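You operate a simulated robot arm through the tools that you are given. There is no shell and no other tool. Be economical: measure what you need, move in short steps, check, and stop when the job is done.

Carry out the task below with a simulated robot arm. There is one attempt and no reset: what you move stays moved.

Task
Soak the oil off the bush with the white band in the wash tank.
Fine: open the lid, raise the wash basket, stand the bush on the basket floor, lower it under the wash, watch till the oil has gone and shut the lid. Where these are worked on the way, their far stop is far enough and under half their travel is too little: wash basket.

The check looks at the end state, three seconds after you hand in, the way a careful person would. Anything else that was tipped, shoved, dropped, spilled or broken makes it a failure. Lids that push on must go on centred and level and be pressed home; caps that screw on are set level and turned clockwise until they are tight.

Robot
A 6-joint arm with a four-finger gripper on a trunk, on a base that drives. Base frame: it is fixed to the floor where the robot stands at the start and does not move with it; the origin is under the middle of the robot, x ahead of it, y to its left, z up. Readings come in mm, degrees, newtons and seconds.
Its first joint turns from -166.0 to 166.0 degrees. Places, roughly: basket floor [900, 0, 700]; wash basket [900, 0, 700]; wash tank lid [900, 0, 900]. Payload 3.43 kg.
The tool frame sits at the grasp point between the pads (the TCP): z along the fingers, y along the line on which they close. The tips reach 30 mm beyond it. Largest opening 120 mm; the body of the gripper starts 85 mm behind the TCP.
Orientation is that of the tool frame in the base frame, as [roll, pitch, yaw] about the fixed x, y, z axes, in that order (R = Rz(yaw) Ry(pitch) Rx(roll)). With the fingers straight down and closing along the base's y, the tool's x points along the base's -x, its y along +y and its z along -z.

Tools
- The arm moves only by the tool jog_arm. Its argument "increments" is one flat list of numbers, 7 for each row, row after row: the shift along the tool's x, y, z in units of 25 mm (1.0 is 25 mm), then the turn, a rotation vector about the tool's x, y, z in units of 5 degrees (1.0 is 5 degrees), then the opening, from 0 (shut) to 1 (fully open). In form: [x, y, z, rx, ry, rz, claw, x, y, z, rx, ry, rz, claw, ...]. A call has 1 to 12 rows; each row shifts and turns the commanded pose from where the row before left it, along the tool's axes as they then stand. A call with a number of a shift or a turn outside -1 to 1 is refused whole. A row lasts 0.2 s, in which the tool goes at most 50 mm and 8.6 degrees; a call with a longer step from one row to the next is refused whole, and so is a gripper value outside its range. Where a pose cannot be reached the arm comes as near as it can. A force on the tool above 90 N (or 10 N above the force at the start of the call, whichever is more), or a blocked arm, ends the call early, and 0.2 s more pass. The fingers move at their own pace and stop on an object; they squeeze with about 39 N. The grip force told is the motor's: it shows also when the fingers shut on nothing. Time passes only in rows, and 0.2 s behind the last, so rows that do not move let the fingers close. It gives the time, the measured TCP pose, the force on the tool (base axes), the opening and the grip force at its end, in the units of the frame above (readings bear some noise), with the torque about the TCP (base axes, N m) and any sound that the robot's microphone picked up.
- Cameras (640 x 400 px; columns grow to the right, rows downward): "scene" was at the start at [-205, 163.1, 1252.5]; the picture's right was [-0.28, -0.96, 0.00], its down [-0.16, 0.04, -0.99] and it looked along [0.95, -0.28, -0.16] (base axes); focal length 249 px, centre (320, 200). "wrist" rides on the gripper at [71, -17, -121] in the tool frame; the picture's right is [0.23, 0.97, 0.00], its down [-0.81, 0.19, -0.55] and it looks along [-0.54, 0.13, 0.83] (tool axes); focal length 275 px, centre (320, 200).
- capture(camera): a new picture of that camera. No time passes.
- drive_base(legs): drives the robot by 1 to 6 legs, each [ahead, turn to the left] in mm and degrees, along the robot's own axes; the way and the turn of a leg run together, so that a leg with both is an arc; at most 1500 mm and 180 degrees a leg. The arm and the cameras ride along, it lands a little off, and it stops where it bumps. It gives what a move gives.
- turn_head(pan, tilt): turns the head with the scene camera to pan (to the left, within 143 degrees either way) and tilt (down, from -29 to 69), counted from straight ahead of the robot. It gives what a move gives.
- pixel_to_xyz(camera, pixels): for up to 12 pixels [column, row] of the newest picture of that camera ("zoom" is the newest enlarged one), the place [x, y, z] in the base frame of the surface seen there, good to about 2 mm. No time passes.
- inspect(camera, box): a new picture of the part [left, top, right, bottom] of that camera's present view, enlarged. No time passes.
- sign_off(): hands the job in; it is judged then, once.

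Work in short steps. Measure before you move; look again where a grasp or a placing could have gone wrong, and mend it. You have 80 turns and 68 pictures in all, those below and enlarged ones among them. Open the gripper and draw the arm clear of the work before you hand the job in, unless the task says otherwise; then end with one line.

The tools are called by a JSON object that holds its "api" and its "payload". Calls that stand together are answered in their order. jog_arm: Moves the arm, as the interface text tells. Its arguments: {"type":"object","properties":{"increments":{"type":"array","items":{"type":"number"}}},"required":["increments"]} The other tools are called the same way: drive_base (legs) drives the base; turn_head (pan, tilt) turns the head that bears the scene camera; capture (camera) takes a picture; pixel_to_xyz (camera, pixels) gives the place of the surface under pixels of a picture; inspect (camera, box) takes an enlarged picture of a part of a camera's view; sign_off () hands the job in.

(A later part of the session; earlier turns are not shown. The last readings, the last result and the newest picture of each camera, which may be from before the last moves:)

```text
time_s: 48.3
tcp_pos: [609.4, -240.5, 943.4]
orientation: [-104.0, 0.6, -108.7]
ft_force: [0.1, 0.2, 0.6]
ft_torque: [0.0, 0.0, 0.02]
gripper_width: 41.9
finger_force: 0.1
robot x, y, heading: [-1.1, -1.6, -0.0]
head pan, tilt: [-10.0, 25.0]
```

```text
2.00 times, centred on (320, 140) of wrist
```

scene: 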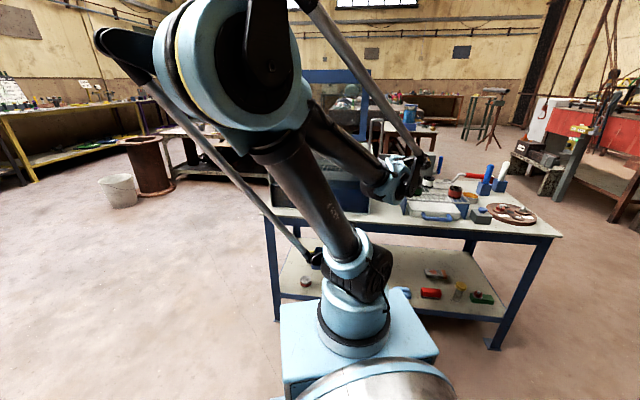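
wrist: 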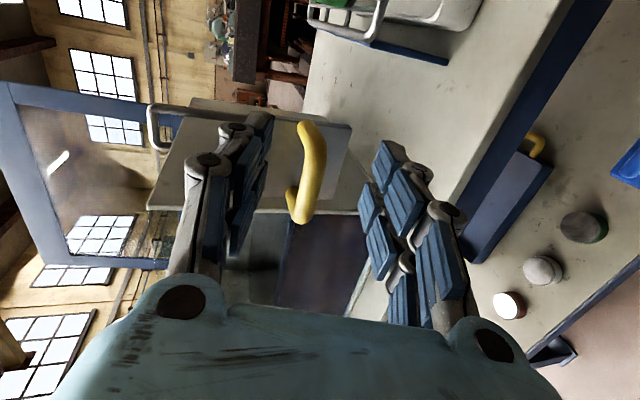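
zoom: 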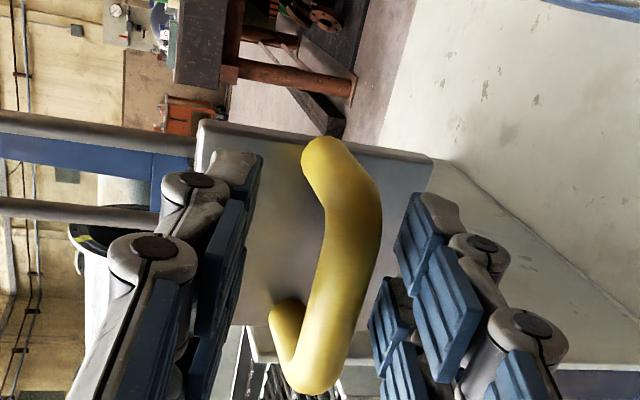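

It stays raised. I withdraw straight back, then rotate the tool down again while rising.

{"api": "jog_arm", "payload": {"increments": [0, 0, -1, 0, 0, 0, 0.5, 0, 0, -1, 0, 0, 0, 0.5, 0, 0, -1, 0, 0, 0, 0.5, 0, -0.5, -0.6, 0, 0, 0, 0.5, 0, -1, 0, 0, 0, 0, 0.5, 0, -1, 0, 0, 0, 0, 0.5, 0, -1, 0, 0, 0, 0, 0.6, 0, -1, 0, -1, 0, 0, 0.7, 0, -1, 0, -1, 0, 0, 0.8, 0, 0, 0, -1, 0, 0, 0.8, 0, 0, 0, -1, 0, 0, 0.8, 0, 0, 0, -1, 0, 0, 0.8]}}

{"api": "jog_arm", "payload": {"increments": [0, 0, 0, -1, 0, 0, 0.8, 0, 0, 0, -1, 0, 0, 0.8, 0, 0, 0, -1, 0, 0, 0.8, 0, 0, 0, -1, 0, 0, 0.8, 0, 0, 0, -1, 0, 0, 0.8, 0, 0, 0, -1, 0, 0, 0.8, 0, 0, 0, -1, 0, 0, 0.8, 0, 0, 0, -1, 0, 0, 0.8, 0, 0, 0, -1, 0, 0, 0.8, 0, 0, 0, -1, 0, 0, 0.8]}}

{"api": "capture", "payload": {"camera": "wrist"}}

```text
time_s: 50.9
tcp_pos: [559.4, -223.7, 1096.7]
orientation: [-129.0, 0.5, -108.7]
ft_force: [0.4, 0.5, 0.4]
ft_torque: [-0.01, 0.01, -0.01]
gripper_width: 96.0
finger_force: 0.0
robot x, y, heading: [-0.9, -0.7, 0.2]
head pan, tilt: [-10.0, 25.0]
```

```text
time_s: 53.1
tcp_pos: [559.0, -224.7, 1097.4]
orientation: [-179.1, 0.6, -108.6]
ft_force: [-1.4, 0.8, 0.3]
ft_torque: [0.0, -0.04, -0.01]
gripper_width: 96.3
finger_force: 0.0
robot x, y, heading: [-1.1, 1.1, 0.0]
head pan, tilt: [-10.0, 25.0]
```

```text
38 pictures are left
```

wrist: 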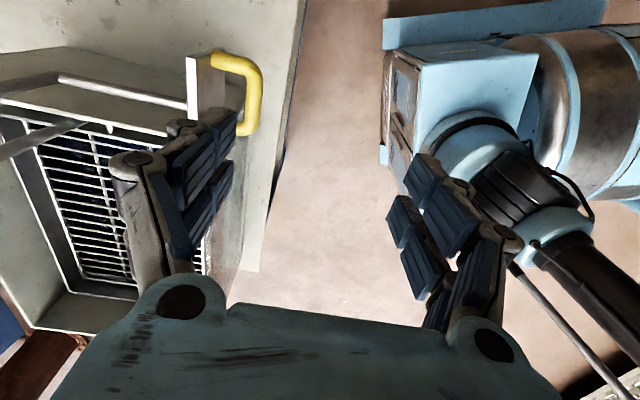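

The basket is raised and visible. I measure its grate, rims and the hanger bar.

{"api": "pixel_to_xyz", "payload": {"camera": "wrist", "pixels": [[60, 160], [90, 200], [110, 270], [60, 140], [35, 130], [80, 290], [10, 150], [100, 230], [25, 85], [125, 95], [235, 100], [30, 320]]}}

{"api": "drive_base", "payload": {"legs": [[200, 0]]}}

```text
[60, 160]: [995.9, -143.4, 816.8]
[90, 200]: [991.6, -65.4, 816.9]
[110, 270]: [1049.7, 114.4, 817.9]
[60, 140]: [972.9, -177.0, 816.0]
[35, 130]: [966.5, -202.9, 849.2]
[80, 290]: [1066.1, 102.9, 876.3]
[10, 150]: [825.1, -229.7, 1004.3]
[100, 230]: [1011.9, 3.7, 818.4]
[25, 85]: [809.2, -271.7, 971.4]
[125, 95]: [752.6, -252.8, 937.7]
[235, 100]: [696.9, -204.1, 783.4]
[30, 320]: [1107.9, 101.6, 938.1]
```

```text
time_s: 54.7
tcp_pos: [759.8, -224.3, 1096.2]
orientation: [-179.1, 0.5, -108.6]
ft_force: [0.3, -0.7, 0.2]
ft_torque: [-0.02, -0.02, -0.01]
gripper_width: 96.0
finger_force: 0.0
robot x, y, heading: [194.2, 2.2, 0.3]
head pan, tilt: [-10.0, 25.0]
```

Now to the bushes: I move above the white one (≈ (765, -510)) at safe height.

{"api": "jog_arm", "payload": {"increments": [0.98, -0.35, 0, 0, 0, 0, 0.8, 0.98, -0.35, 0, 0, 0, 0, 0.8, 0.98, -0.35, 0, 0, 0, 0, 0.8, 0.98, -0.35, 0, 0, 0, 0, 0.8, 0.98, -0.35, 0, 0, 0, 0, 0.8, 0.98, -0.35, 0, 0, 0, 0, 0.8, 0.98, -0.35, 0, 0, 0, 0, 0.8, 0.98, -0.35, 0, 0, 0, 0, 0.8, 0.98, -0.35, 0.2, 0, 0, 0, 0.8, 0.98, -0.35, 0.5, 0, 0, 0, 0.8, 0.98, -0.35, 1, 0, 0, 0, 0.8]}}

{"api": "capture", "payload": {"camera": "wrist"}}

```text
time_s: 57.1
tcp_pos: [753.8, -509.4, 1059.2]
orientation: [-178.5, 0.6, -108.6]
ft_force: [0.0, 0.6, -0.1]
ft_torque: [-0.03, 0.0, 0.0]
gripper_width: 95.8
finger_force: 0.0
robot x, y, heading: [200.3, 0.0, 0.1]
head pan, tilt: [-10.0, 25.0]
```

```text
37 pictures are left
```

wrist: 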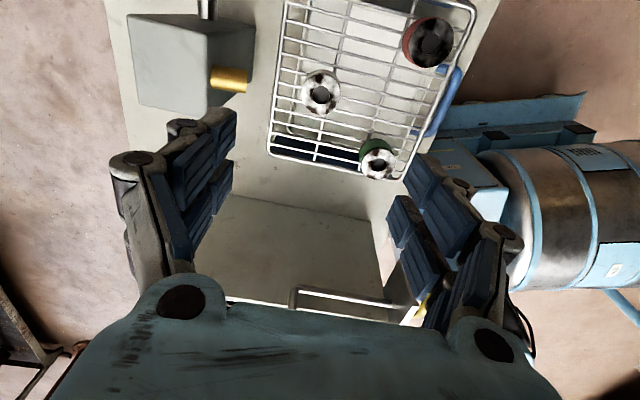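

{"api": "inspect", "payload": {"camera": "wrist", "box": [250, 0, 490, 190]}}

{"api": "pixel_to_xyz", "payload": {"camera": "zoom", "pixels": [[155, 245], [215, 245], [186, 215], [187, 268], [187, 292], [185, 240], [160, 215], [330, 300], [480, 115], [480, 80], [140, 200], [330, 425]]}}

```text
2.11 times, centred on (370, 95) of wrist
```

zoom: 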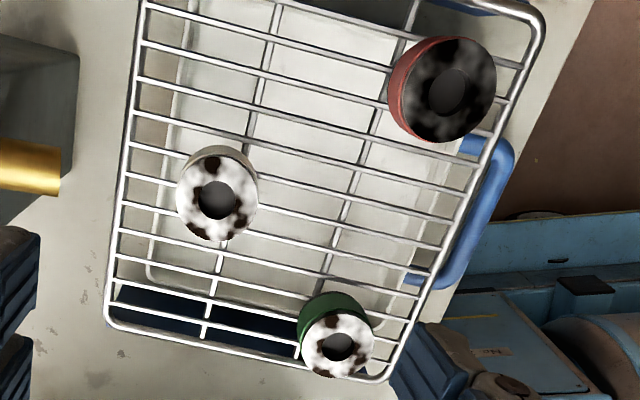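

```text
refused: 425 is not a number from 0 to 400
```

White-banded bush: top ring centre at zoom (217,200). I measure it.

{"api": "pixel_to_xyz", "payload": {"camera": "zoom", "pixels": [[185, 200], [250, 205], [217, 172], [215, 230], [217, 153], [190, 165], [240, 165], [350, 215], [345, 340], [450, 90], [265, 85], [217, 200]]}}

```text
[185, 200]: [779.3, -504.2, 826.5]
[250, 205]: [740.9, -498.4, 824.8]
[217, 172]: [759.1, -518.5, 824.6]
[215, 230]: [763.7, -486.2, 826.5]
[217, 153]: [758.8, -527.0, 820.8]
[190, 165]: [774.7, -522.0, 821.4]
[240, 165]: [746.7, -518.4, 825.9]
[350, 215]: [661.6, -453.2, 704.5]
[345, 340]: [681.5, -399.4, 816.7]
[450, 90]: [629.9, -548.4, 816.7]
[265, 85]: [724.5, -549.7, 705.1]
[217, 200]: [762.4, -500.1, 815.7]
```

Top at z≈826, centre ≈ (760.5, -502), Ø≈43. I measure the rack wires' height next to it.

{"api": "pixel_to_xyz", "payload": {"camera": "zoom", "pixels": [[120, 200], [127, 130], [300, 247], [301, 226], [310, 88], [150, 261], [115, 255], [380, 230], [165, 185], [165, 180]]}}

```text
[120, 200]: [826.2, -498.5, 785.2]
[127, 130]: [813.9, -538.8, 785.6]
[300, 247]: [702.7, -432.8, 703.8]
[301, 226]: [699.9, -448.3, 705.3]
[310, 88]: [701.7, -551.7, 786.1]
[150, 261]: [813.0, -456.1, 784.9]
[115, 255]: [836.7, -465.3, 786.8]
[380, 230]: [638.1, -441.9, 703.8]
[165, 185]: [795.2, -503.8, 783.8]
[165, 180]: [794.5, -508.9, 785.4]
```

Rack top is z≈786, so the bush is 40 high. I check the grey box and brass knob for clearance.

{"api": "pixel_to_xyz", "payload": {"camera": "wrist", "pixels": [[246, 88], [215, 70], [245, 40], [205, 40], [207, 5], [245, 20], [420, 40], [377, 160], [150, 60]]}}

```text
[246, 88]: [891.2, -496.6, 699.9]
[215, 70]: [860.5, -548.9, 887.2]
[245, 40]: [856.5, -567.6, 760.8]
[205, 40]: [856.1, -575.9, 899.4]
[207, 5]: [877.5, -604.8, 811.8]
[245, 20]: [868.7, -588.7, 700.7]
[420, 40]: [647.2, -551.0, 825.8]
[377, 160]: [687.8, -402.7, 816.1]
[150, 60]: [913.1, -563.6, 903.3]
```

Clear by >20 mm. I align, level the tool, and descend with 70 mm opening to z≈850 first.

{"api": "jog_arm", "payload": {"increments": [-0.37, -0.16, 1, -0.3, 0.12, 0, 0.6, 0, 0, 1, 0, 0, 0, 0.6, 0, 0, 1, 0, 0, 0, 0.6, 0, 0, 1, 0, 0, 0, 0.6, 0, 0, 1, 0, 0, 0, 0.6, 0, 0, 1, 0, 0, 0, 0.6, 0, 0, 1, 0, 0, 0, 0.6, 0, 0, 0.9, 0, 0, 0, 0.6]}}

{"api": "capture", "payload": {"camera": "wrist"}}

```text
time_s: 58.9
tcp_pos: [763.1, -505.3, 861.5]
orientation: [-179.9, 0.1, -108.7]
ft_force: [0.1, -0.2, 0.3]
ft_torque: [0.02, 0.0, -0.02]
gripper_width: 72.2
finger_force: 0.1
robot x, y, heading: [198.5, -1.0, 0.5]
head pan, tilt: [-10.0, 25.0]
```

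```text
35 pictures are left
```

wrist: 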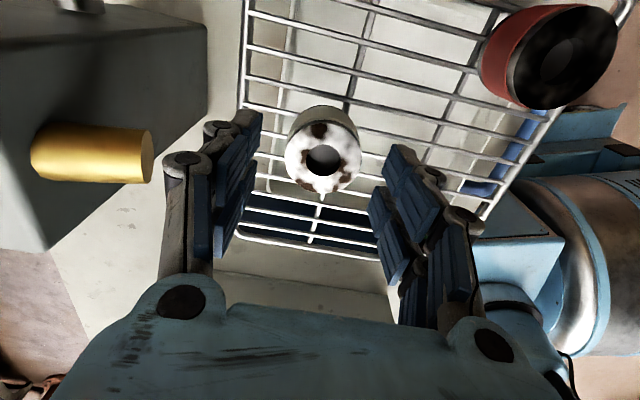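

Bush top centre at (323,158) vs expected (320,159): aligned within 2 mm. Descend to z≈820 and close.

{"api": "jog_arm", "payload": {"increments": [0, 0.07, 0.6, 0, 0, 0, 0.6, 0, 0, 0.6, 0, 0, 0, 0.6, 0, 0, 0.42, 0, 0, 0, 0.6, 0, 0, 0, 0, 0, 0, 0.4, 0, 0, 0, 0, 0, 0, 0.3, 0, 0, 0, 0, 0, 0, 0.2, 0, 0, 0, 0, 0, 0, 0.2]}}

```text
time_s: 60.5
tcp_pos: [762.0, -503.0, 821.0]
orientation: [-179.9, 0.1, -108.6]
ft_force: [-0.4, 1.2, -1.0]
ft_torque: [0.01, 0.02, -0.01]
gripper_width: 46.5
finger_force: 39.1
robot x, y, heading: [201.2, 1.4, 0.4]
head pan, tilt: [-10.0, 25.0]
```

Bush gripped (46.5 mm, 39 N). I lift it to z≈1070.

{"api": "jog_arm", "payload": {"increments": [0, 0, -0.5, 0, 0, 0, 0.2, 0, 0, -1, 0, 0, 0, 0.2, 0, 0, -1, 0, 0, 0, 0.2, 0, 0, -1, 0, 0, 0, 0.2, 0, 0, -1, 0, 0, 0, 0.2, 0, 0, -1, 0, 0, 0, 0.2, 0, 0, -1, 0, 0, 0, 0.2, 0, 0, -1, 0, 0, 0, 0.2, 0, 0, -1, 0, 0, 0, 0.2, 0, 0, -1, 0, 0, 0, 0.2, 0, 0, -1, 0, 0, 0, 0.2]}}

{"api": "capture", "payload": {"camera": "wrist"}}

```text
time_s: 62.9
tcp_pos: [761.2, -503.7, 1084.4]
orientation: [-179.9, 0.0, -108.6]
ft_force: [0.1, 0.1, -0.5]
ft_torque: [0.0, 0.01, 0.01]
gripper_width: 24.0
finger_force: 0.0
robot x, y, heading: [201.2, -0.4, 0.0]
head pan, tilt: [-10.0, 25.0]
```

```text
34 pictures are left
```

wrist: 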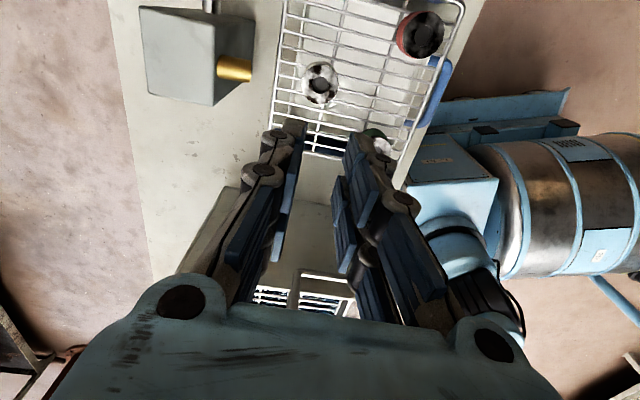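

The bush slipped out and still stands on the rack (at (320,85)). I inspect it before trying again.

{"api": "inspect", "payload": {"camera": "wrist", "box": [270, 40, 430, 160]}}

{"api": "pixel_to_xyz", "payload": {"camera": "zoom", "pixels": [[142, 170], [262, 180], [200, 125], [200, 230], [165, 130], [200, 90], [200, 105], [260, 130]]}}

{"api": "inspect", "payload": {"camera": "scene", "box": [400, 160, 540, 260]}}

```text
3.33 times, centred on (350, 100) of wrist
```

zoom: 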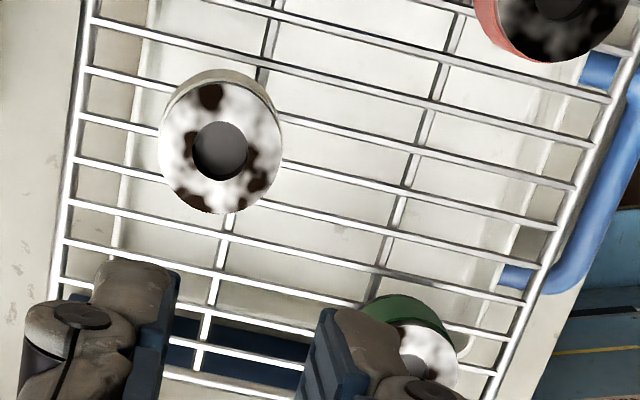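

```text
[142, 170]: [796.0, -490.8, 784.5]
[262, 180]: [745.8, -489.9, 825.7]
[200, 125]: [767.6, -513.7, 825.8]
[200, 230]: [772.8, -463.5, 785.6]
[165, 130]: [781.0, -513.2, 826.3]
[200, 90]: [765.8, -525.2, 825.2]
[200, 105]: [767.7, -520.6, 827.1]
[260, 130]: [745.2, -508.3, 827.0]
```

```text
4.00 times, centred on (470, 210) of scene
```

zoom: 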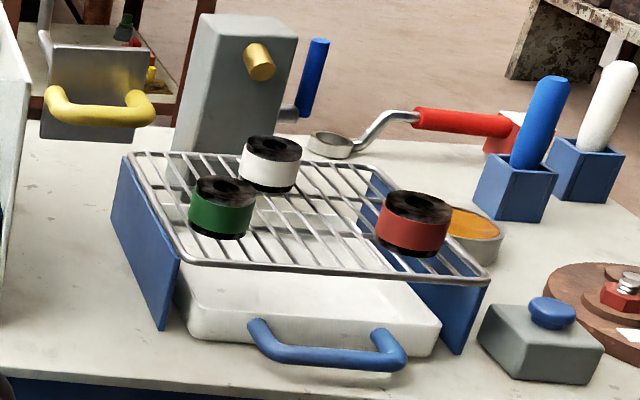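

The bush is unmoved at ≈ (762, -503). It is oily; I grip again 2–3 mm lower with a full close command and lift slowly.

{"api": "jog_arm", "payload": {"increments": [0, 0, 1, 0, 0, 0, 0.6, 0, 0, 1, 0, 0, 0, 0.6, 0, 0, 1, 0, 0, 0, 0.6, 0, 0, 1, 0, 0, 0, 0.6, 0, 0, 1, 0, 0, 0, 0.6, 0, 0, 1, 0, 0, 0, 0.6, 0, 0, 1, 0, 0, 0, 0.6, 0, 0, 1, 0, 0, 0, 0.6, 0, 0, 1, 0, 0, 0, 0.6, 0, 0, 1, 0, 0, 0, 0.6, 0, 0, 0.6, 0, 0, 0, 0.6]}}

{"api": "jog_arm", "payload": {"increments": [0, 0, 0, 0, 0, 0, 0, 0, 0, 0, 0, 0, 0, 0, 0, 0, 0, 0, 0, 0, 0, 0, 0, 0, 0, 0, 0, 0, 0, 0, -0.2, 0, 0, 0, 0, 0, 0, -0.2, 0, 0, 0, 0, 0, 0, -0.2, 0, 0, 0, 0]}}

{"api": "inspect", "payload": {"camera": "wrist", "box": [220, 80, 420, 220]}}

```text
time_s: 65.3
tcp_pos: [760.5, -500.9, 818.8]
orientation: [-180.0, 0.1, -108.7]
ft_force: [-0.5, 0.1, 0.4]
ft_torque: [0.0, 0.02, 0.0]
gripper_width: 72.1
finger_force: 0.0
robot x, y, heading: [201.0, 2.0, 0.1]
head pan, tilt: [-10.0, 25.0]
```

```text
time_s: 66.9
tcp_pos: [760.9, -501.5, 834.0]
orientation: [-179.8, 0.1, -108.6]
ft_force: [-0.3, -0.7, -2.8]
ft_torque: [0.02, -0.02, -0.03]
gripper_width: 46.5
finger_force: 39.2
robot x, y, heading: [199.4, -0.0, 0.3]
head pan, tilt: [-10.0, 25.0]
```

```text
2.86 times, centred on (320, 150) of wrist
```

zoom: 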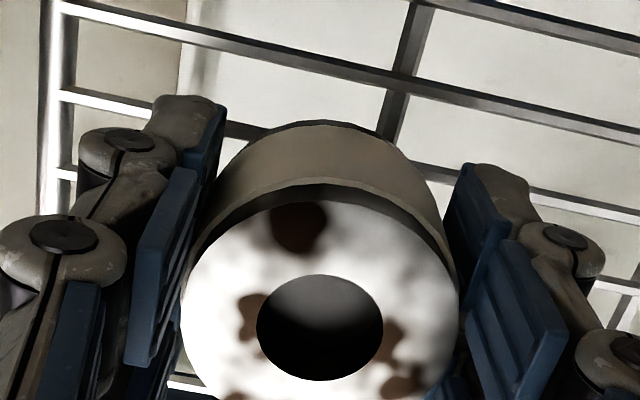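

Force z −2.8 N suggests its weight is carried. I continue lifting slowly and check.

{"api": "jog_arm", "payload": {"increments": [0, 0, -0.3, 0, 0, 0, 0, 0, 0, -0.4, 0, 0, 0, 0, 0, 0, -0.5, 0, 0, 0, 0, 0, 0, -0.5, 0, 0, 0, 0]}}

{"api": "inspect", "payload": {"camera": "wrist", "box": [220, 80, 420, 220]}}

```text
time_s: 67.9
tcp_pos: [761.2, -502.1, 877.4]
orientation: [-179.9, 0.1, -108.7]
ft_force: [0.6, -0.1, -3.1]
ft_torque: [0.03, -0.01, -0.02]
gripper_width: 46.5
finger_force: 39.1
robot x, y, heading: [199.3, -3.7, 0.5]
head pan, tilt: [-10.0, 25.0]
```

```text
2.86 times, centred on (320, 150) of wrist
```

zoom: 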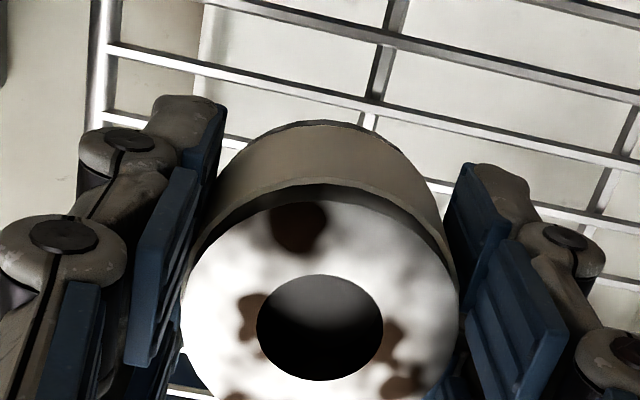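

It's held firmly now. I keep lifting gently.

{"api": "jog_arm", "payload": {"increments": [0, 0, -0.5, 0, 0, 0, 0, 0, 0, -0.6, 0, 0, 0, 0, 0, 0, -0.6, 0, 0, 0, 0, 0, 0, -0.6, 0, 0, 0, 0, 0, 0, -0.6, 0, 0, 0, 0, 0, 0, -0.6, 0, 0, 0, 0, 0, 0, -0.6, 0, 0, 0, 0, 0, 0, -0.6, 0, 0, 0, 0, 0, 0, -0.6, 0, 0, 0, 0, 0, 0, -0.6, 0, 0, 0, 0, 0, 0, -0.6, 0, 0, 0, 0, 0, 0, -0.4, 0, 0, 0, 0]}}

```text
time_s: 70.5
tcp_pos: [759.7, -502.1, 1049.6]
orientation: [-179.9, 0.1, -108.6]
ft_force: [-0.7, 0.5, -3.1]
ft_torque: [0.01, 0.01, -0.02]
gripper_width: 46.6
finger_force: 38.7
robot x, y, heading: [195.7, 0.1, -0.1]
head pan, tilt: [-10.0, 25.0]
```

Held (−3.1 N). The raised hanger's top may now be near z≈1078 on the path, so I rise another 100 mm and then start crossing.

{"api": "jog_arm", "payload": {"increments": [0, 0, -0.7, 0, 0, 0, 0, 0, 0, -0.8, 0, 0, 0, 0, 0, 0, -0.8, 0, 0, 0, 0, 0, 0, -0.8, 0, 0, 0, 0, 0, 0, -0.8, 0, 0, 0, 0, -0.4, 0, -0.3, 0, 0, 0, 0, -0.7, 0.04, 0, 0, 0, 0, 0, -0.8, 0.04, 0, 0, 0, 0, 0, -0.8, 0.04, 0, 0, 0, 0, 0, -0.8, 0.04, 0, 0, 0, 0, 0, -0.8, 0.04, 0, 0, 0, 0, 0, -0.8, 0.04, 0, 0, 0, 0, 0]}}

{"api": "jog_arm", "payload": {"increments": [-0.85, 0.04, 0, 0, 0, 0, 0, -0.9, 0.04, 0, 0, 0, 0, 0, -0.9, 0.04, 0, 0, 0, 0, 0, -0.9, 0.04, 0, 0, 0, 0, 0, -0.9, 0.04, 0, 0, 0, 0, 0, -0.9, 0.04, 0, 0, 0, 0, 0, -0.9, 0.04, 0, 0, 0, 0, 0, -0.9, 0.04, 0, 0, 0, 0, 0, -0.9, 0.04, 0, 0, 0, 0, 0, -0.9, 0.04, 0, 0, 0, 0, 0, -0.9, 0.04, 0, 0, 0, 0, 0, -0.8, 0.04, 0, 0, 0, 0, 0]}}

{"api": "capture", "payload": {"camera": "wrist"}}

```text
time_s: 73.1
tcp_pos: [795.7, -379.2, 1155.0]
orientation: [-179.9, 0.1, -108.7]
ft_force: [-0.6, -0.7, -2.4]
ft_torque: [0.01, 0.03, 0.03]
gripper_width: 46.6
finger_force: 38.6
robot x, y, heading: [203.7, 2.7, 0.2]
head pan, tilt: [-10.0, 25.0]
```

```text
time_s: 75.7
tcp_pos: [868.4, -124.0, 1154.6]
orientation: [-179.9, 0.2, -108.6]
ft_force: [0.6, 0.2, -3.3]
ft_torque: [-0.01, 0.01, -0.01]
gripper_width: 46.4
finger_force: 38.9
robot x, y, heading: [202.6, 2.3, 0.1]
head pan, tilt: [-10.0, 25.0]
```

```text
29 pictures are left
```

wrist: 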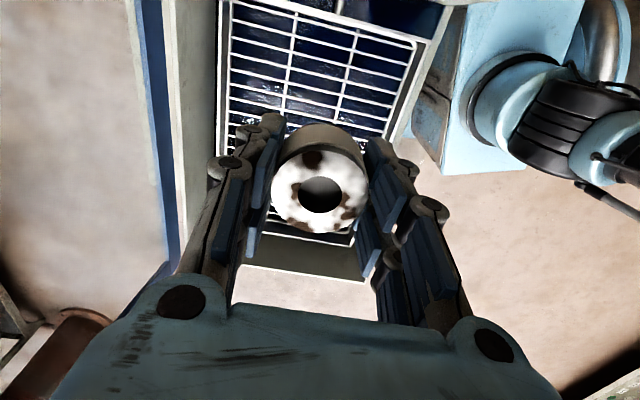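

The bush is held upright over the basket. I measure the grate at several points to fix floor height and outline.

{"api": "pixel_to_xyz", "payload": {"camera": "wrist", "pixels": [[232, 60], [231, 100], [410, 42], [388, 130], [300, 230], [350, 235], [293, 40], [350, 60], [290, 55], [240, 5], [218, 80], [280, 255]]}}

```text
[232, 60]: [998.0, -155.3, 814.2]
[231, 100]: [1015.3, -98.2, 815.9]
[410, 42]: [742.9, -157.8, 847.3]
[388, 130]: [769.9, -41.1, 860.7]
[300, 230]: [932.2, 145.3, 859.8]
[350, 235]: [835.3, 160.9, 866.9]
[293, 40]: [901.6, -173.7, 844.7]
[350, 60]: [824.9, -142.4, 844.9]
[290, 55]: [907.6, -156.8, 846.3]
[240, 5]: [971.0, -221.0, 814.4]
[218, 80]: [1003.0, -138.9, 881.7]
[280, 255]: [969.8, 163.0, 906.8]
```

Grate wires lie at z≈845 (liquid at ≈815). Basket middle ≈ (905, -15); bush bottom is 33 mm below TCP so contact is at TCP z≈878. I move over and descend to ≈ 930.

{"api": "jog_arm", "payload": {"increments": [-0.7, 0, 0, 0, 0, 0, 0, -0.8, 0, 0, 0, 0, 0, 0, -0.8, 0, 0.2, 0, 0, 0, 0, -0.8, 0, 0.4, 0, 0, 0, 0, -0.8, 0, 0.7, 0, 0, 0, 0, -0.7, 0, 0.8, 0, 0, 0, 0, 0, 0, 0.9, 0, 0, 0, 0, 0, 0, 0.9, 0, 0, 0, 0, 0, 0, 0.9, 0, 0, 0, 0, 0, 0, 0.9, 0, 0, 0, 0, 0, 0, 0.9, 0, 0, 0, 0, 0, 0, 0.9, 0, 0, 0, 0]}}

{"api": "capture", "payload": {"camera": "wrist"}}

```text
time_s: 78.3
tcp_pos: [907.0, -15.5, 966.8]
orientation: [-179.9, 0.0, -108.6]
ft_force: [-0.7, 0.7, -3.2]
ft_torque: [-0.01, -0.02, 0.05]
gripper_width: 46.3
finger_force: 39.4
robot x, y, heading: [200.7, -2.6, 0.1]
head pan, tilt: [-10.0, 25.0]
```

```text
28 pictures are left
```

wrist: 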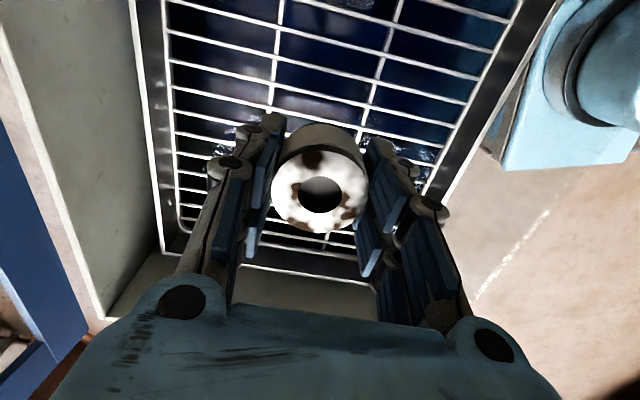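

Centred in the basket. I descend to ~10 mm above the floor, then slowly to contact.

{"api": "jog_arm", "payload": {"increments": [0, 0, 0.8, 0, 0, 0, 0, 0, 0, 0.8, 0, 0, 0, 0, 0, 0, 0.7, 0, 0, 0, 0, 0, 0, 0.6, 0, 0, 0, 0]}}

{"api": "jog_arm", "payload": {"increments": [0, 0, 0.1, 0, 0, 0, 0, 0, 0, 0.1, 0, 0, 0, 0, 0, 0, 0.1, 0, 0, 0, 0]}}

{"api": "inspect", "payload": {"camera": "wrist", "box": [200, 60, 440, 220]}}

```text
time_s: 79.3
tcp_pos: [905.3, -14.1, 894.7]
orientation: [-179.9, 0.1, -108.6]
ft_force: [-0.1, 0.2, -2.8]
ft_torque: [0.01, -0.01, 0.0]
gripper_width: 46.1
finger_force: 39.3
robot x, y, heading: [199.9, 3.9, -0.1]
head pan, tilt: [-10.0, 25.0]
```

```text
time_s: 80.1
tcp_pos: [905.7, -14.7, 887.7]
orientation: [-179.9, 0.1, -108.6]
ft_force: [-0.2, -0.2, -2.2]
ft_torque: [0.01, -0.01, 0.01]
gripper_width: 46.4
finger_force: 39.0
robot x, y, heading: [198.0, 4.7, 0.1]
head pan, tilt: [-10.0, 25.0]
```

```text
2.50 times, centred on (320, 140) of wrist
```

zoom: 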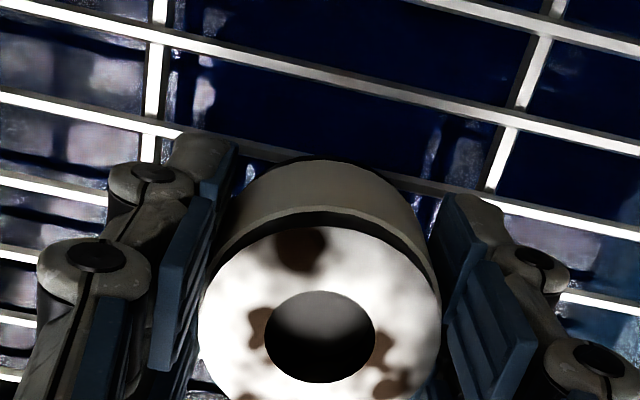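

{"api": "pixel_to_xyz", "payload": {"camera": "zoom", "pixels": [[300, 80], [420, 115], [505, 155], [155, 70], [560, 220], [580, 300]]}}

{"api": "jog_arm", "payload": {"increments": [0, 0, 0.1, 0, 0, 0, 0, 0, 0, 0.1, 0, 0, 0, 0]}}

```text
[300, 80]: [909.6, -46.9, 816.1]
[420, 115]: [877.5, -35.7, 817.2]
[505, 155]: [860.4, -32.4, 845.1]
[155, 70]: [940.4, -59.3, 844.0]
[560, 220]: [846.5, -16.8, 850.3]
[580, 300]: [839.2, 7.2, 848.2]
```

```text
time_s: 80.7
tcp_pos: [905.6, -15.2, 882.1]
orientation: [-179.9, 0.1, -108.6]
ft_force: [-0.2, 0.2, -3.2]
ft_torque: [0.0, -0.03, -0.03]
gripper_width: 46.4
finger_force: 39.2
robot x, y, heading: [197.9, 1.5, 0.1]
head pan, tilt: [-10.0, 25.0]
```

No contact yet at 882; continuing in ~1.5 mm rows.

{"api": "jog_arm", "payload": {"increments": [0, 0, 0.06, 0, 0, 0, 0, 0, 0, 0.06, 0, 0, 0, 0]}}

{"api": "jog_arm", "payload": {"increments": [0, 0, 0.06, 0, 0, 0, 0, 0, 0, 0.06, 0, 0, 0, 0]}}

```text
time_s: 81.3
tcp_pos: [905.4, -14.3, 880.1]
orientation: [-180.0, 0.1, -108.6]
ft_force: [-1.6, 3.1, 5.4]
ft_torque: [0.08, 0.06, -0.02]
gripper_width: 46.3
finger_force: 39.0
robot x, y, heading: [198.9, 1.2, 0.4]
head pan, tilt: [-10.0, 25.0]
```

```text
time_s: 81.9
tcp_pos: [906.3, -15.5, 877.6]
orientation: [-179.9, 0.1, -108.6]
ft_force: [-2.3, 0.1, 5.3]
ft_torque: [0.03, 0.15, -0.01]
gripper_width: 46.5
finger_force: 38.9
robot x, y, heading: [198.5, 1.1, -0.1]
head pan, tilt: [-10.0, 25.0]
```

Contact with the floor (force now +5 N). I open and rise slowly.

{"api": "jog_arm", "payload": {"increments": [0, 0, 0, 0, 0, 0, 0.45, 0, 0, 0, 0, 0, 0, 0.6, 0, 0, 0, 0, 0, 0, 0.6, 0, 0, -0.5, 0, 0, 0, 0.6, 0, 0, -0.9, 0, 0, 0, 0.6, 0, 0, -1, 0, 0, 0, 0.6, 0, 0, -1, 0, 0, 0, 0.6, 0, 0, -1, 0, 0, 0, 0.6, 0, 0, -1, 0, 0, 0, 0.6, 0, 0, -1, 0, 0, 0, 0.6]}}

{"api": "capture", "payload": {"camera": "wrist"}}

```text
time_s: 84.1
tcp_pos: [906.1, -15.6, 1036.7]
orientation: [-179.9, 0.2, -108.6]
ft_force: [0.2, 0.3, 0.4]
ft_torque: [-0.01, -0.03, 0.0]
gripper_width: 71.9
finger_force: 0.0
robot x, y, heading: [202.8, -0.8, 0.1]
head pan, tilt: [-10.0, 25.0]
```

```text
26 pictures are left
```

wrist: 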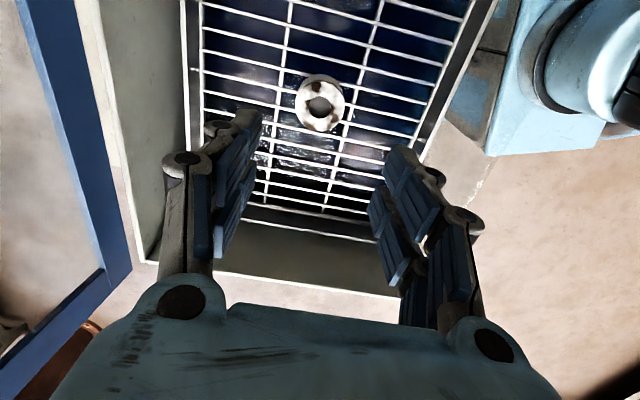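

The bush stands well. To lower the basket I'll pinch the top of the handle's plate from above (tool vertical). I travel there at height.

{"api": "jog_arm", "payload": {"increments": [0, 0, -1, 0, 0, 0, 0.5, 0, 0, -1, 0, 0, 0, 0.5, 0.9, 0.45, -1, 0, 0, 0, 0.5, 1, 0.49, -1, 0, 0, 0, 0.5, 1, 0.49, -1, 0, 0, 0, 0.4, 1, 0.49, 0, 0, 0, 0, 0.4, 1, 0.49, 0, 0, 0, 0, 0.4, 1, 0.49, 0, 0, 0, 0, 0.4, 1, 0.49, 0, 0, 0, 0, 0.4, 1, 0.49, 0, 0, 0, 0, 0.4, 1, 0.49, 0, 0, 0, 0, 0.4, 1, 0.49, 0, 0, 0, 0, 0.4]}}

{"api": "jog_arm", "payload": {"increments": [1, 0.49, 0, 0, 0, 0, 0.4, 1, 0.49, 0.5, 0, 0, 0, 0.3, 0.5, 0.5, 1, 0, 0, 0, 0.3, 0, 0, 1, 0, 0, 0, 0.3, 0, 0, 0.8, 0, 0, 0, 0.3]}}

{"api": "capture", "payload": {"camera": "wrist"}}

```text
time_s: 86.7
tcp_pos: [711.8, -211.2, 1160.5]
orientation: [-179.8, 0.1, -108.5]
ft_force: [-0.1, 0.2, -1.2]
ft_torque: [0.01, 0.01, -0.01]
gripper_width: 48.0
finger_force: 0.0
robot x, y, heading: [197.7, -1.8, 0.2]
head pan, tilt: [-10.0, 25.0]
```

```text
time_s: 87.9
tcp_pos: [657.4, -257.9, 1077.9]
orientation: [-179.9, 0.1, -108.6]
ft_force: [0.3, 0.5, 0.0]
ft_torque: [0.02, 0.01, 0.01]
gripper_width: 36.0
finger_force: 0.1
robot x, y, heading: [199.5, -0.9, 0.4]
head pan, tilt: [-10.0, 25.0]
```

```text
25 pictures are left
```

wrist: 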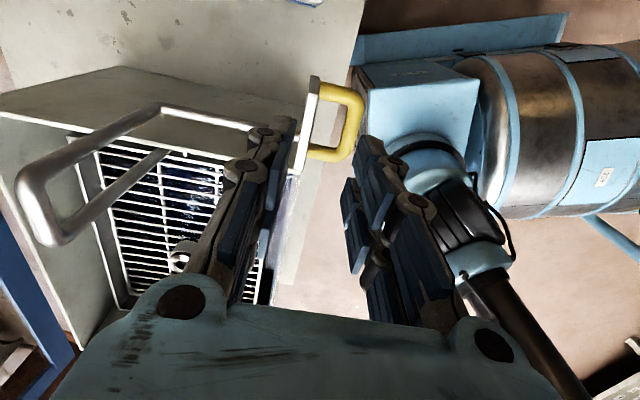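

{"api": "inspect", "payload": {"camera": "wrist", "box": [230, 50, 390, 190]}}

{"api": "pixel_to_xyz", "payload": {"camera": "wrist", "pixels": [[316, 82], [312, 95], [309, 110], [305, 130], [300, 150], [296, 165], [355, 120], [18, 180], [70, 228]]}}

```text
2.86 times, centred on (310, 120) of wrist
```

zoom: 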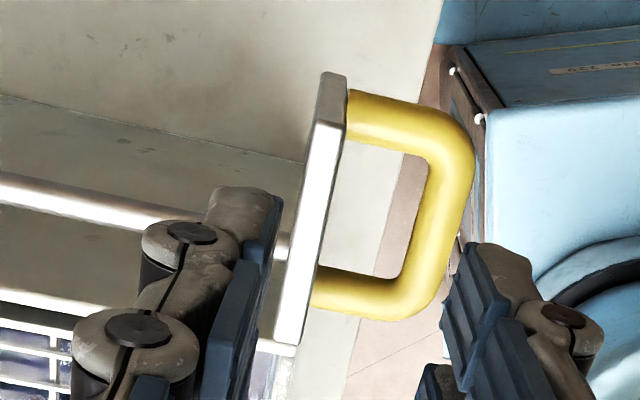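

```text
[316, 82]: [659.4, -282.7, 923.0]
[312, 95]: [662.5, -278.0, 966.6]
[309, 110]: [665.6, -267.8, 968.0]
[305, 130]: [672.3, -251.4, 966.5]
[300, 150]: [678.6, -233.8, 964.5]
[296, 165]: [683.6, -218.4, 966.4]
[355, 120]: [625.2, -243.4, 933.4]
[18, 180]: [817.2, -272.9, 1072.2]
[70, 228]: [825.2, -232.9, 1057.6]
```

Plate top z≈966, middle ≈ (672, -252). I align and descend so the tips overlap the plate by ~20 mm (above the rod), then close.

{"api": "jog_arm", "payload": {"increments": [-0.41, -0.48, 0, 0, 0, 0, 0.33, 0, 0, 1, 0, 0, 0, 0.33, 0, 0, 1, 0, 0, 0, 0.33, 0, 0, 0.8, 0, 0, 0, 0.33, 0, 0, 0.7, 0, 0, 0, 0.33]}}

{"api": "inspect", "payload": {"camera": "wrist", "box": [230, 80, 410, 220]}}

```text
time_s: 89.1
tcp_pos: [671.6, -250.5, 990.7]
orientation: [-180.0, 0.1, -108.6]
ft_force: [0.1, 0.3, 0.4]
ft_torque: [-0.01, -0.01, 0.03]
gripper_width: 39.5
finger_force: 0.1
robot x, y, heading: [200.8, -1.2, 0.1]
head pan, tilt: [-10.0, 25.0]
```

```text
2.86 times, centred on (320, 150) of wrist
```

zoom: 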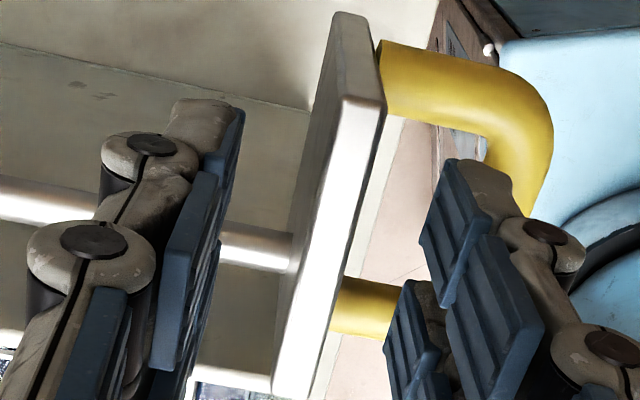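

The plate is between the fingers. Down 14 mm and close.

{"api": "jog_arm", "payload": {"increments": [0, 0, 0.55, 0, 0, 0, 0.33, 0, 0, 0, 0, 0, 0, 0, 0, 0, 0, 0, 0, 0, 0, 0, 0, 0, 0, 0, 0, 0]}}

```text
time_s: 90.1
tcp_pos: [669.9, -252.5, 977.5]
orientation: [-179.9, 0.2, -108.6]
ft_force: [-27.6, 8.8, -1.5]
ft_torque: [0.11, 0.78, 1.59]
gripper_width: 10.0
finger_force: 43.4
robot x, y, heading: [200.2, -1.5, -0.1]
head pan, tilt: [-10.0, 25.0]
```

Plate pinched (10 mm). I lower slowly by ~40 mm, easing 1.5 mm sideways.

{"api": "jog_arm", "payload": {"increments": [0, 0.05, 0.2, 0, 0, 0, 0, 0, 0, 0.3, 0, 0, 0, 0, 0, 0, 0.4, 0, 0, 0, 0, 0, 0, 0.4, 0, 0, 0, 0, 0, 0, 0.4, 0, 0, 0, 0]}}

{"api": "capture", "payload": {"camera": "wrist"}}

```text
time_s: 91.3
tcp_pos: [670.2, -252.8, 935.6]
orientation: [-179.9, 0.1, -108.7]
ft_force: [-36.2, 9.4, 5.0]
ft_torque: [0.26, 0.98, 1.62]
gripper_width: 10.0
finger_force: 43.9
robot x, y, heading: [200.4, 0.0, 0.0]
head pan, tilt: [-10.0, 25.0]
```

```text
22 pictures are left
```

wrist: 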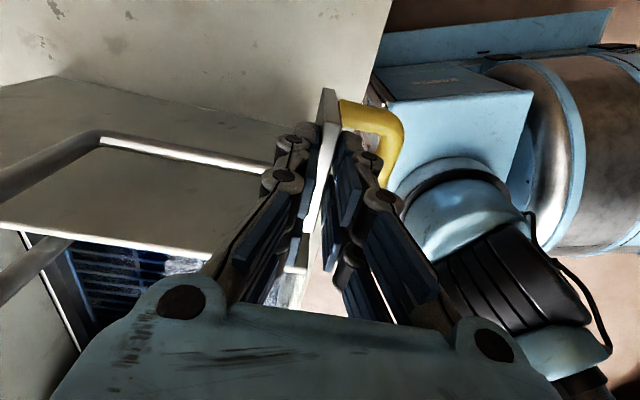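

The basket follows. I lower the remaining ~73 mm slowly to the bottom stop.

{"api": "jog_arm", "payload": {"increments": [0, 0, 0.4, 0, 0, 0, 0, 0, 0, 0.4, 0, 0, 0, 0, 0, 0, 0.4, 0, 0, 0, 0, 0, 0, 0.4, 0, 0, 0, 0, 0, 0, 0.4, 0, 0, 0, 0, 0, 0, 0.4, 0, 0, 0, 0, 0, 0, 0.3, 0, 0, 0, 0, 0, 0, 0.2, 0, 0, 0, 0, 0, 0, 0.2, 0, 0, 0, 0]}}

```text
time_s: 93.3
tcp_pos: [669.3, -252.9, 858.1]
orientation: [-179.7, 0.0, -108.6]
ft_force: [-33.1, 11.7, 39.5]
ft_torque: [0.68, 0.82, 2.3]
gripper_width: 10.7
finger_force: 44.0
robot x, y, heading: [198.0, -0.2, 0.0]
head pan, tilt: [-10.0, 25.0]
```

Upward force 39 N at z=858: bottom stop reached. I open, rise and go look into the tank.

{"api": "jog_arm", "payload": {"increments": [0, 0, -0.1, 0, 0, 0, 0.3, 0, 0, 0, 0, 0, 0, 0.3, 0, 0, -0.6, 0, 0, 0, 0.3, 0, 0, -1, 0, 0, 0, 0.3, 0, 0, -1, 0, 0, 0, 0.3, 0, 0, -1, 0, 0, 0, 0.3, 0, 0, -1, 0, 0, 0, 0.3, 0, 0, -1, 0, 0, 0, 0.3, 0, 0, -1, 0, 0, 0, 0.3, 0, 0, -1, 0, 0, 0, 0.3]}}

{"api": "jog_arm", "payload": {"increments": [-0.6, -0.5, -0.8, 0, 0, 0, 0.3, -0.8, -0.5, -0.5, 0, 0, 0, 0.3, -0.8, -0.5, -0.5, 0, 0, 0, 0.3, -0.8, -0.5, -0.3, 0, 0, 0, 0.3, -0.8, -0.5, 0, 0, 0, 0, 0.3, -0.8, -0.5, 0, 0, 0, 0, 0.3]}}

{"api": "capture", "payload": {"camera": "wrist"}}

```text
time_s: 95.5
tcp_pos: [671.1, -250.9, 1049.8]
orientation: [-179.9, 0.1, -108.6]
ft_force: [-0.2, 0.3, -0.9]
ft_torque: [-0.01, 0.04, 0.0]
gripper_width: 35.9
finger_force: 0.0
robot x, y, heading: [202.0, -0.2, -0.0]
head pan, tilt: [-10.0, 25.0]
```

```text
time_s: 96.9
tcp_pos: [778.8, -166.0, 1103.9]
orientation: [-179.9, 0.1, -108.6]
ft_force: [-0.2, -0.1, 0.6]
ft_torque: [-0.05, 0.01, 0.03]
gripper_width: 36.2
finger_force: 0.0
robot x, y, heading: [198.2, -1.5, 0.0]
head pan, tilt: [-10.0, 25.0]
```

```text
21 pictures are left
```

wrist: 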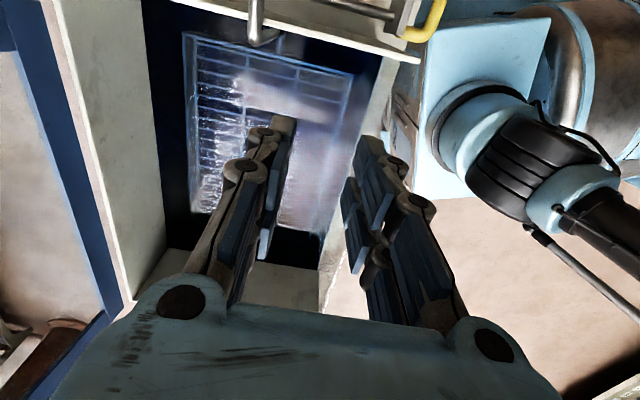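

The bush is hidden behind the left finger; I move 75 mm ahead to see it.

{"api": "jog_arm", "payload": {"increments": [0.4, -1, 0, 0, 0, 0, 0.8, 0.4, -1, 0, 0, 0, 0, 0.8, 0.4, -1, 0, 0, 0, 0, 0.8, 0, 0, 0, 0, 0, 0, 0.8, 0, 0, 0, 0, 0, 0, 0.8]}}

{"api": "inspect", "payload": {"camera": "wrist", "box": [220, 40, 440, 240]}}

```text
time_s: 98.1
tcp_pos: [841.3, -218.2, 1102.2]
orientation: [-180.0, 0.1, -108.6]
ft_force: [0.0, -0.3, -0.5]
ft_torque: [-0.02, -0.02, 0.0]
gripper_width: 95.8
finger_force: 0.1
robot x, y, heading: [199.4, -0.3, 0.4]
head pan, tilt: [-10.0, 25.0]
```

```text
2.00 times, centred on (330, 140) of wrist
```

zoom: 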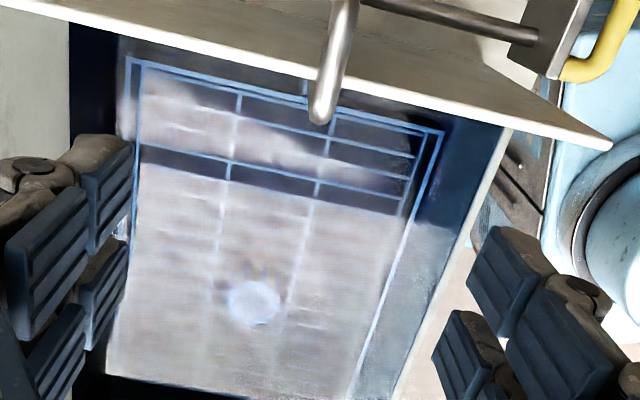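

The bush is submerged at zoom (255,300), with glare. I let time pass and look closer.

{"api": "jog_arm", "payload": {"increments": [0.6, 0, 0, 0, 0, 0, 0.8, 0.6, 0, 0, 0, 0, 0, 0.8, 0, 0, 0, 0, 0, 0, 0.8, 0, 0, 0, 0, 0, 0, 0.8, 0, 0, 0, 0, 0, 0, 0.8, 0, 0, 0, 0, 0, 0, 0.8, 0, 0, 0, 0, 0, 0, 0.8, 0, 0, 0, 0, 0, 0, 0.8, 0, 0, 0, 0, 0, 0, 0.8, 0, 0, 0, 0, 0, 0, 0.8, 0, 0, 0, 0, 0, 0, 0.8, 0, 0, 0, 0, 0, 0, 0.8]}}

{"api": "inspect", "payload": {"camera": "wrist", "box": [290, 140, 410, 240]}}

{"api": "capture", "payload": {"camera": "scene"}}

```text
time_s: 100.7
tcp_pos: [829.9, -247.3, 1103.2]
orientation: [-179.9, 0.1, -108.6]
ft_force: [-0.3, -0.1, -0.2]
ft_torque: [-0.01, 0.0, 0.0]
gripper_width: 96.0
finger_force: 0.0
robot x, y, heading: [198.3, -1.4, 0.1]
head pan, tilt: [-10.0, 25.0]
```

```text
4.00 times, centred on (350, 190) of wrist
```

zoom: 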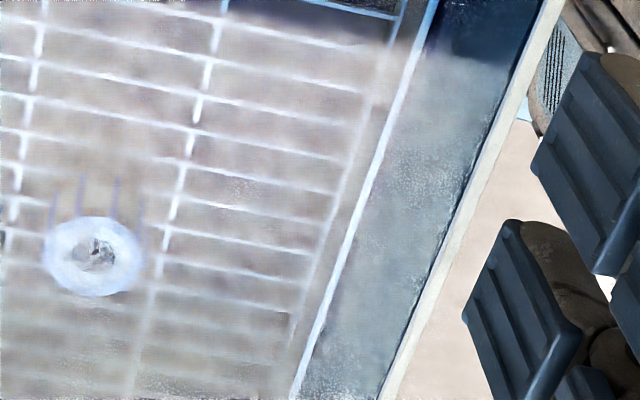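

```text
18 pictures are left
```

scene: 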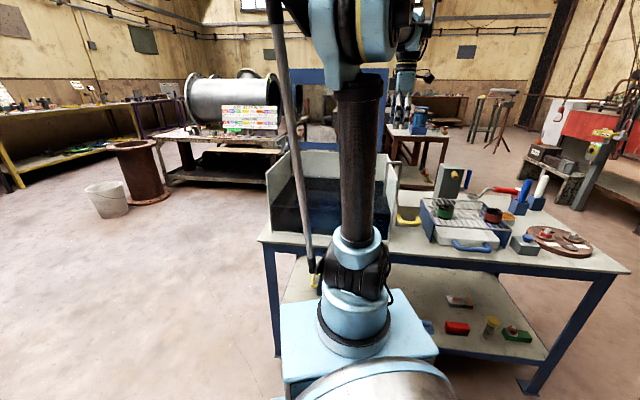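

The top looks light but wisps (around zoom (85,190)) still rise. I wait longer and look again.

{"api": "jog_arm", "payload": {"increments": [0, 0, 0, 0, 0, 0, 0.8, 0, 0, 0, 0, 0, 0, 0.8, 0, 0, 0, 0, 0, 0, 0.8, 0, 0, 0, 0, 0, 0, 0.8, 0, 0, 0, 0, 0, 0, 0.8, 0, 0, 0, 0, 0, 0, 0.8, 0, 0, 0, 0, 0, 0, 0.8, 0, 0, 0, 0, 0, 0, 0.8, 0, 0, 0, 0, 0, 0, 0.8, 0, 0, 0, 0, 0, 0, 0.8, 0, 0, 0, 0, 0, 0, 0.8, 0, 0, 0, 0, 0, 0, 0.8]}}

{"api": "jog_arm", "payload": {"increments": [0, 0, 0, 0, 0, 0, 0.8, 0, 0, 0, 0, 0, 0, 0.8, 0, 0, 0, 0, 0, 0, 0.8, 0, 0, 0, 0, 0, 0, 0.8, 0, 0, 0, 0, 0, 0, 0.8, 0, 0, 0, 0, 0, 0, 0.8, 0, 0, 0, 0, 0, 0, 0.8, 0, 0, 0, 0, 0, 0, 0.8, 0, 0, 0, 0, 0, 0, 0.8, 0, 0, 0, 0, 0, 0, 0.8, 0, 0, 0, 0, 0, 0, 0.8, 0, 0, 0, 0, 0, 0, 0.8]}}

{"api": "inspect", "payload": {"camera": "wrist", "box": [270, 150, 350, 230]}}

```text
time_s: 103.3
tcp_pos: [830.2, -247.2, 1102.4]
orientation: [-180.0, 0.1, -108.6]
ft_force: [-1.2, 0.0, 0.1]
ft_torque: [-0.04, 0.02, 0.01]
gripper_width: 96.0
finger_force: 0.0
robot x, y, heading: [202.7, -0.2, 0.0]
head pan, tilt: [-10.0, 25.0]
```

```text
time_s: 105.9
tcp_pos: [828.7, -248.0, 1102.0]
orientation: [-179.9, 0.1, -108.7]
ft_force: [-0.6, -0.1, 0.1]
ft_torque: [-0.01, 0.02, -0.01]
gripper_width: 96.0
finger_force: 0.1
robot x, y, heading: [200.0, 2.0, 0.2]
head pan, tilt: [-10.0, 25.0]
```

```text
5.00 times, centred on (310, 190) of wrist
```

zoom: 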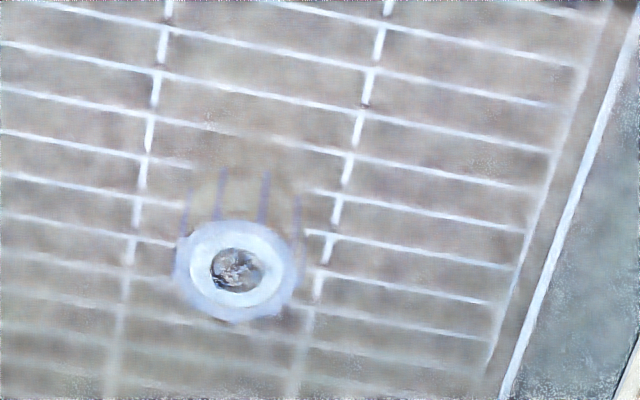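

The bush's top looks clean with the oil stains gone; it will soak further as I go. For the lid I drive 50 mm further ahead for reach, then rise toward the lid's handle.

{"api": "drive_base", "payload": {"legs": [[50, 0]]}}

{"api": "jog_arm", "payload": {"increments": [-0.3, 0, -1, 0, 0, 0, 0.4, -0.7, 0, -1, 0, 0, 0, 0.4, -0.7, -0.3, -1, 0, 0, 0, 0.33, -0.7, -0.4, -1, 0, 0, 0, 0.33, -0.7, -0.5, -1, 0, 0, 0, 0.33, -0.7, -0.5, -1, 0, 0, 0, 0.33, -0.7, -0.5, -1, 0, 0, 0, 0.33, -0.7, -0.5, -1, 0, 0, 0, 0.33, -0.7, -0.6, -0.8, 0, 0, 0, 0.33, -0.7, -0.6, 0, 0, 0, 0, 0.33, -0.7, -0.6, 0, 0, 0, 0, 0.33]}}

{"api": "capture", "payload": {"camera": "wrist"}}

```text
time_s: 106.8
tcp_pos: [881.1, -246.8, 1102.2]
orientation: [-179.9, 0.0, -108.6]
ft_force: [0.1, 0.2, 0.6]
ft_torque: [0.0, 0.0, 0.02]
gripper_width: 95.8
finger_force: 0.0
robot x, y, heading: [250.7, -2.0, 0.2]
head pan, tilt: [-10.0, 25.0]
```

```text
time_s: 109.2
tcp_pos: [1028.3, -112.3, 1332.3]
orientation: [-179.2, 0.4, -108.6]
ft_force: [-1.1, 0.3, 0.1]
ft_torque: [0.01, -0.06, -0.05]
gripper_width: 39.7
finger_force: 0.0
robot x, y, heading: [248.4, -0.8, 0.3]
head pan, tilt: [-10.0, 25.0]
```

```text
16 pictures are left
```

wrist: 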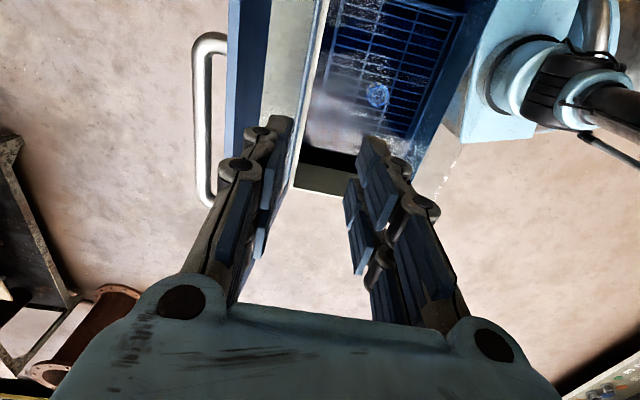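

Here the bush is seen without glare at (377,95). I enlarge it and measure the handle at (203,100).

{"api": "inspect", "payload": {"camera": "wrist", "box": [347, 75, 407, 115]}}

{"api": "pixel_to_xyz", "payload": {"camera": "wrist", "pixels": [[200, 70], [200, 100], [203, 130], [204, 160], [232, 60], [240, 100], [262, 80], [268, 40], [250, 20]]}}

```text
10.00 times, centred on (377, 95) of wrist
```

zoom: 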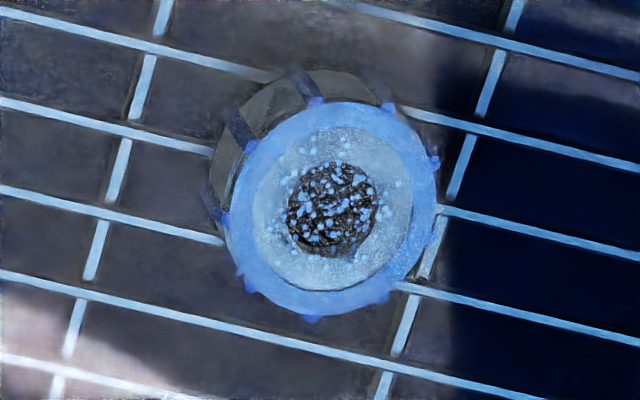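

```text
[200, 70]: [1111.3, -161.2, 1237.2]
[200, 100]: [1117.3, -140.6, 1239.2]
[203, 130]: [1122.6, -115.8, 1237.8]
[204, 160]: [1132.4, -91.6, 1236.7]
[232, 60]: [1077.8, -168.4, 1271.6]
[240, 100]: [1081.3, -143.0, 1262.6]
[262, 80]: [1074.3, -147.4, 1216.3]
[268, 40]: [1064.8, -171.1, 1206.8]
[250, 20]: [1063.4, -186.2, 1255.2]
```

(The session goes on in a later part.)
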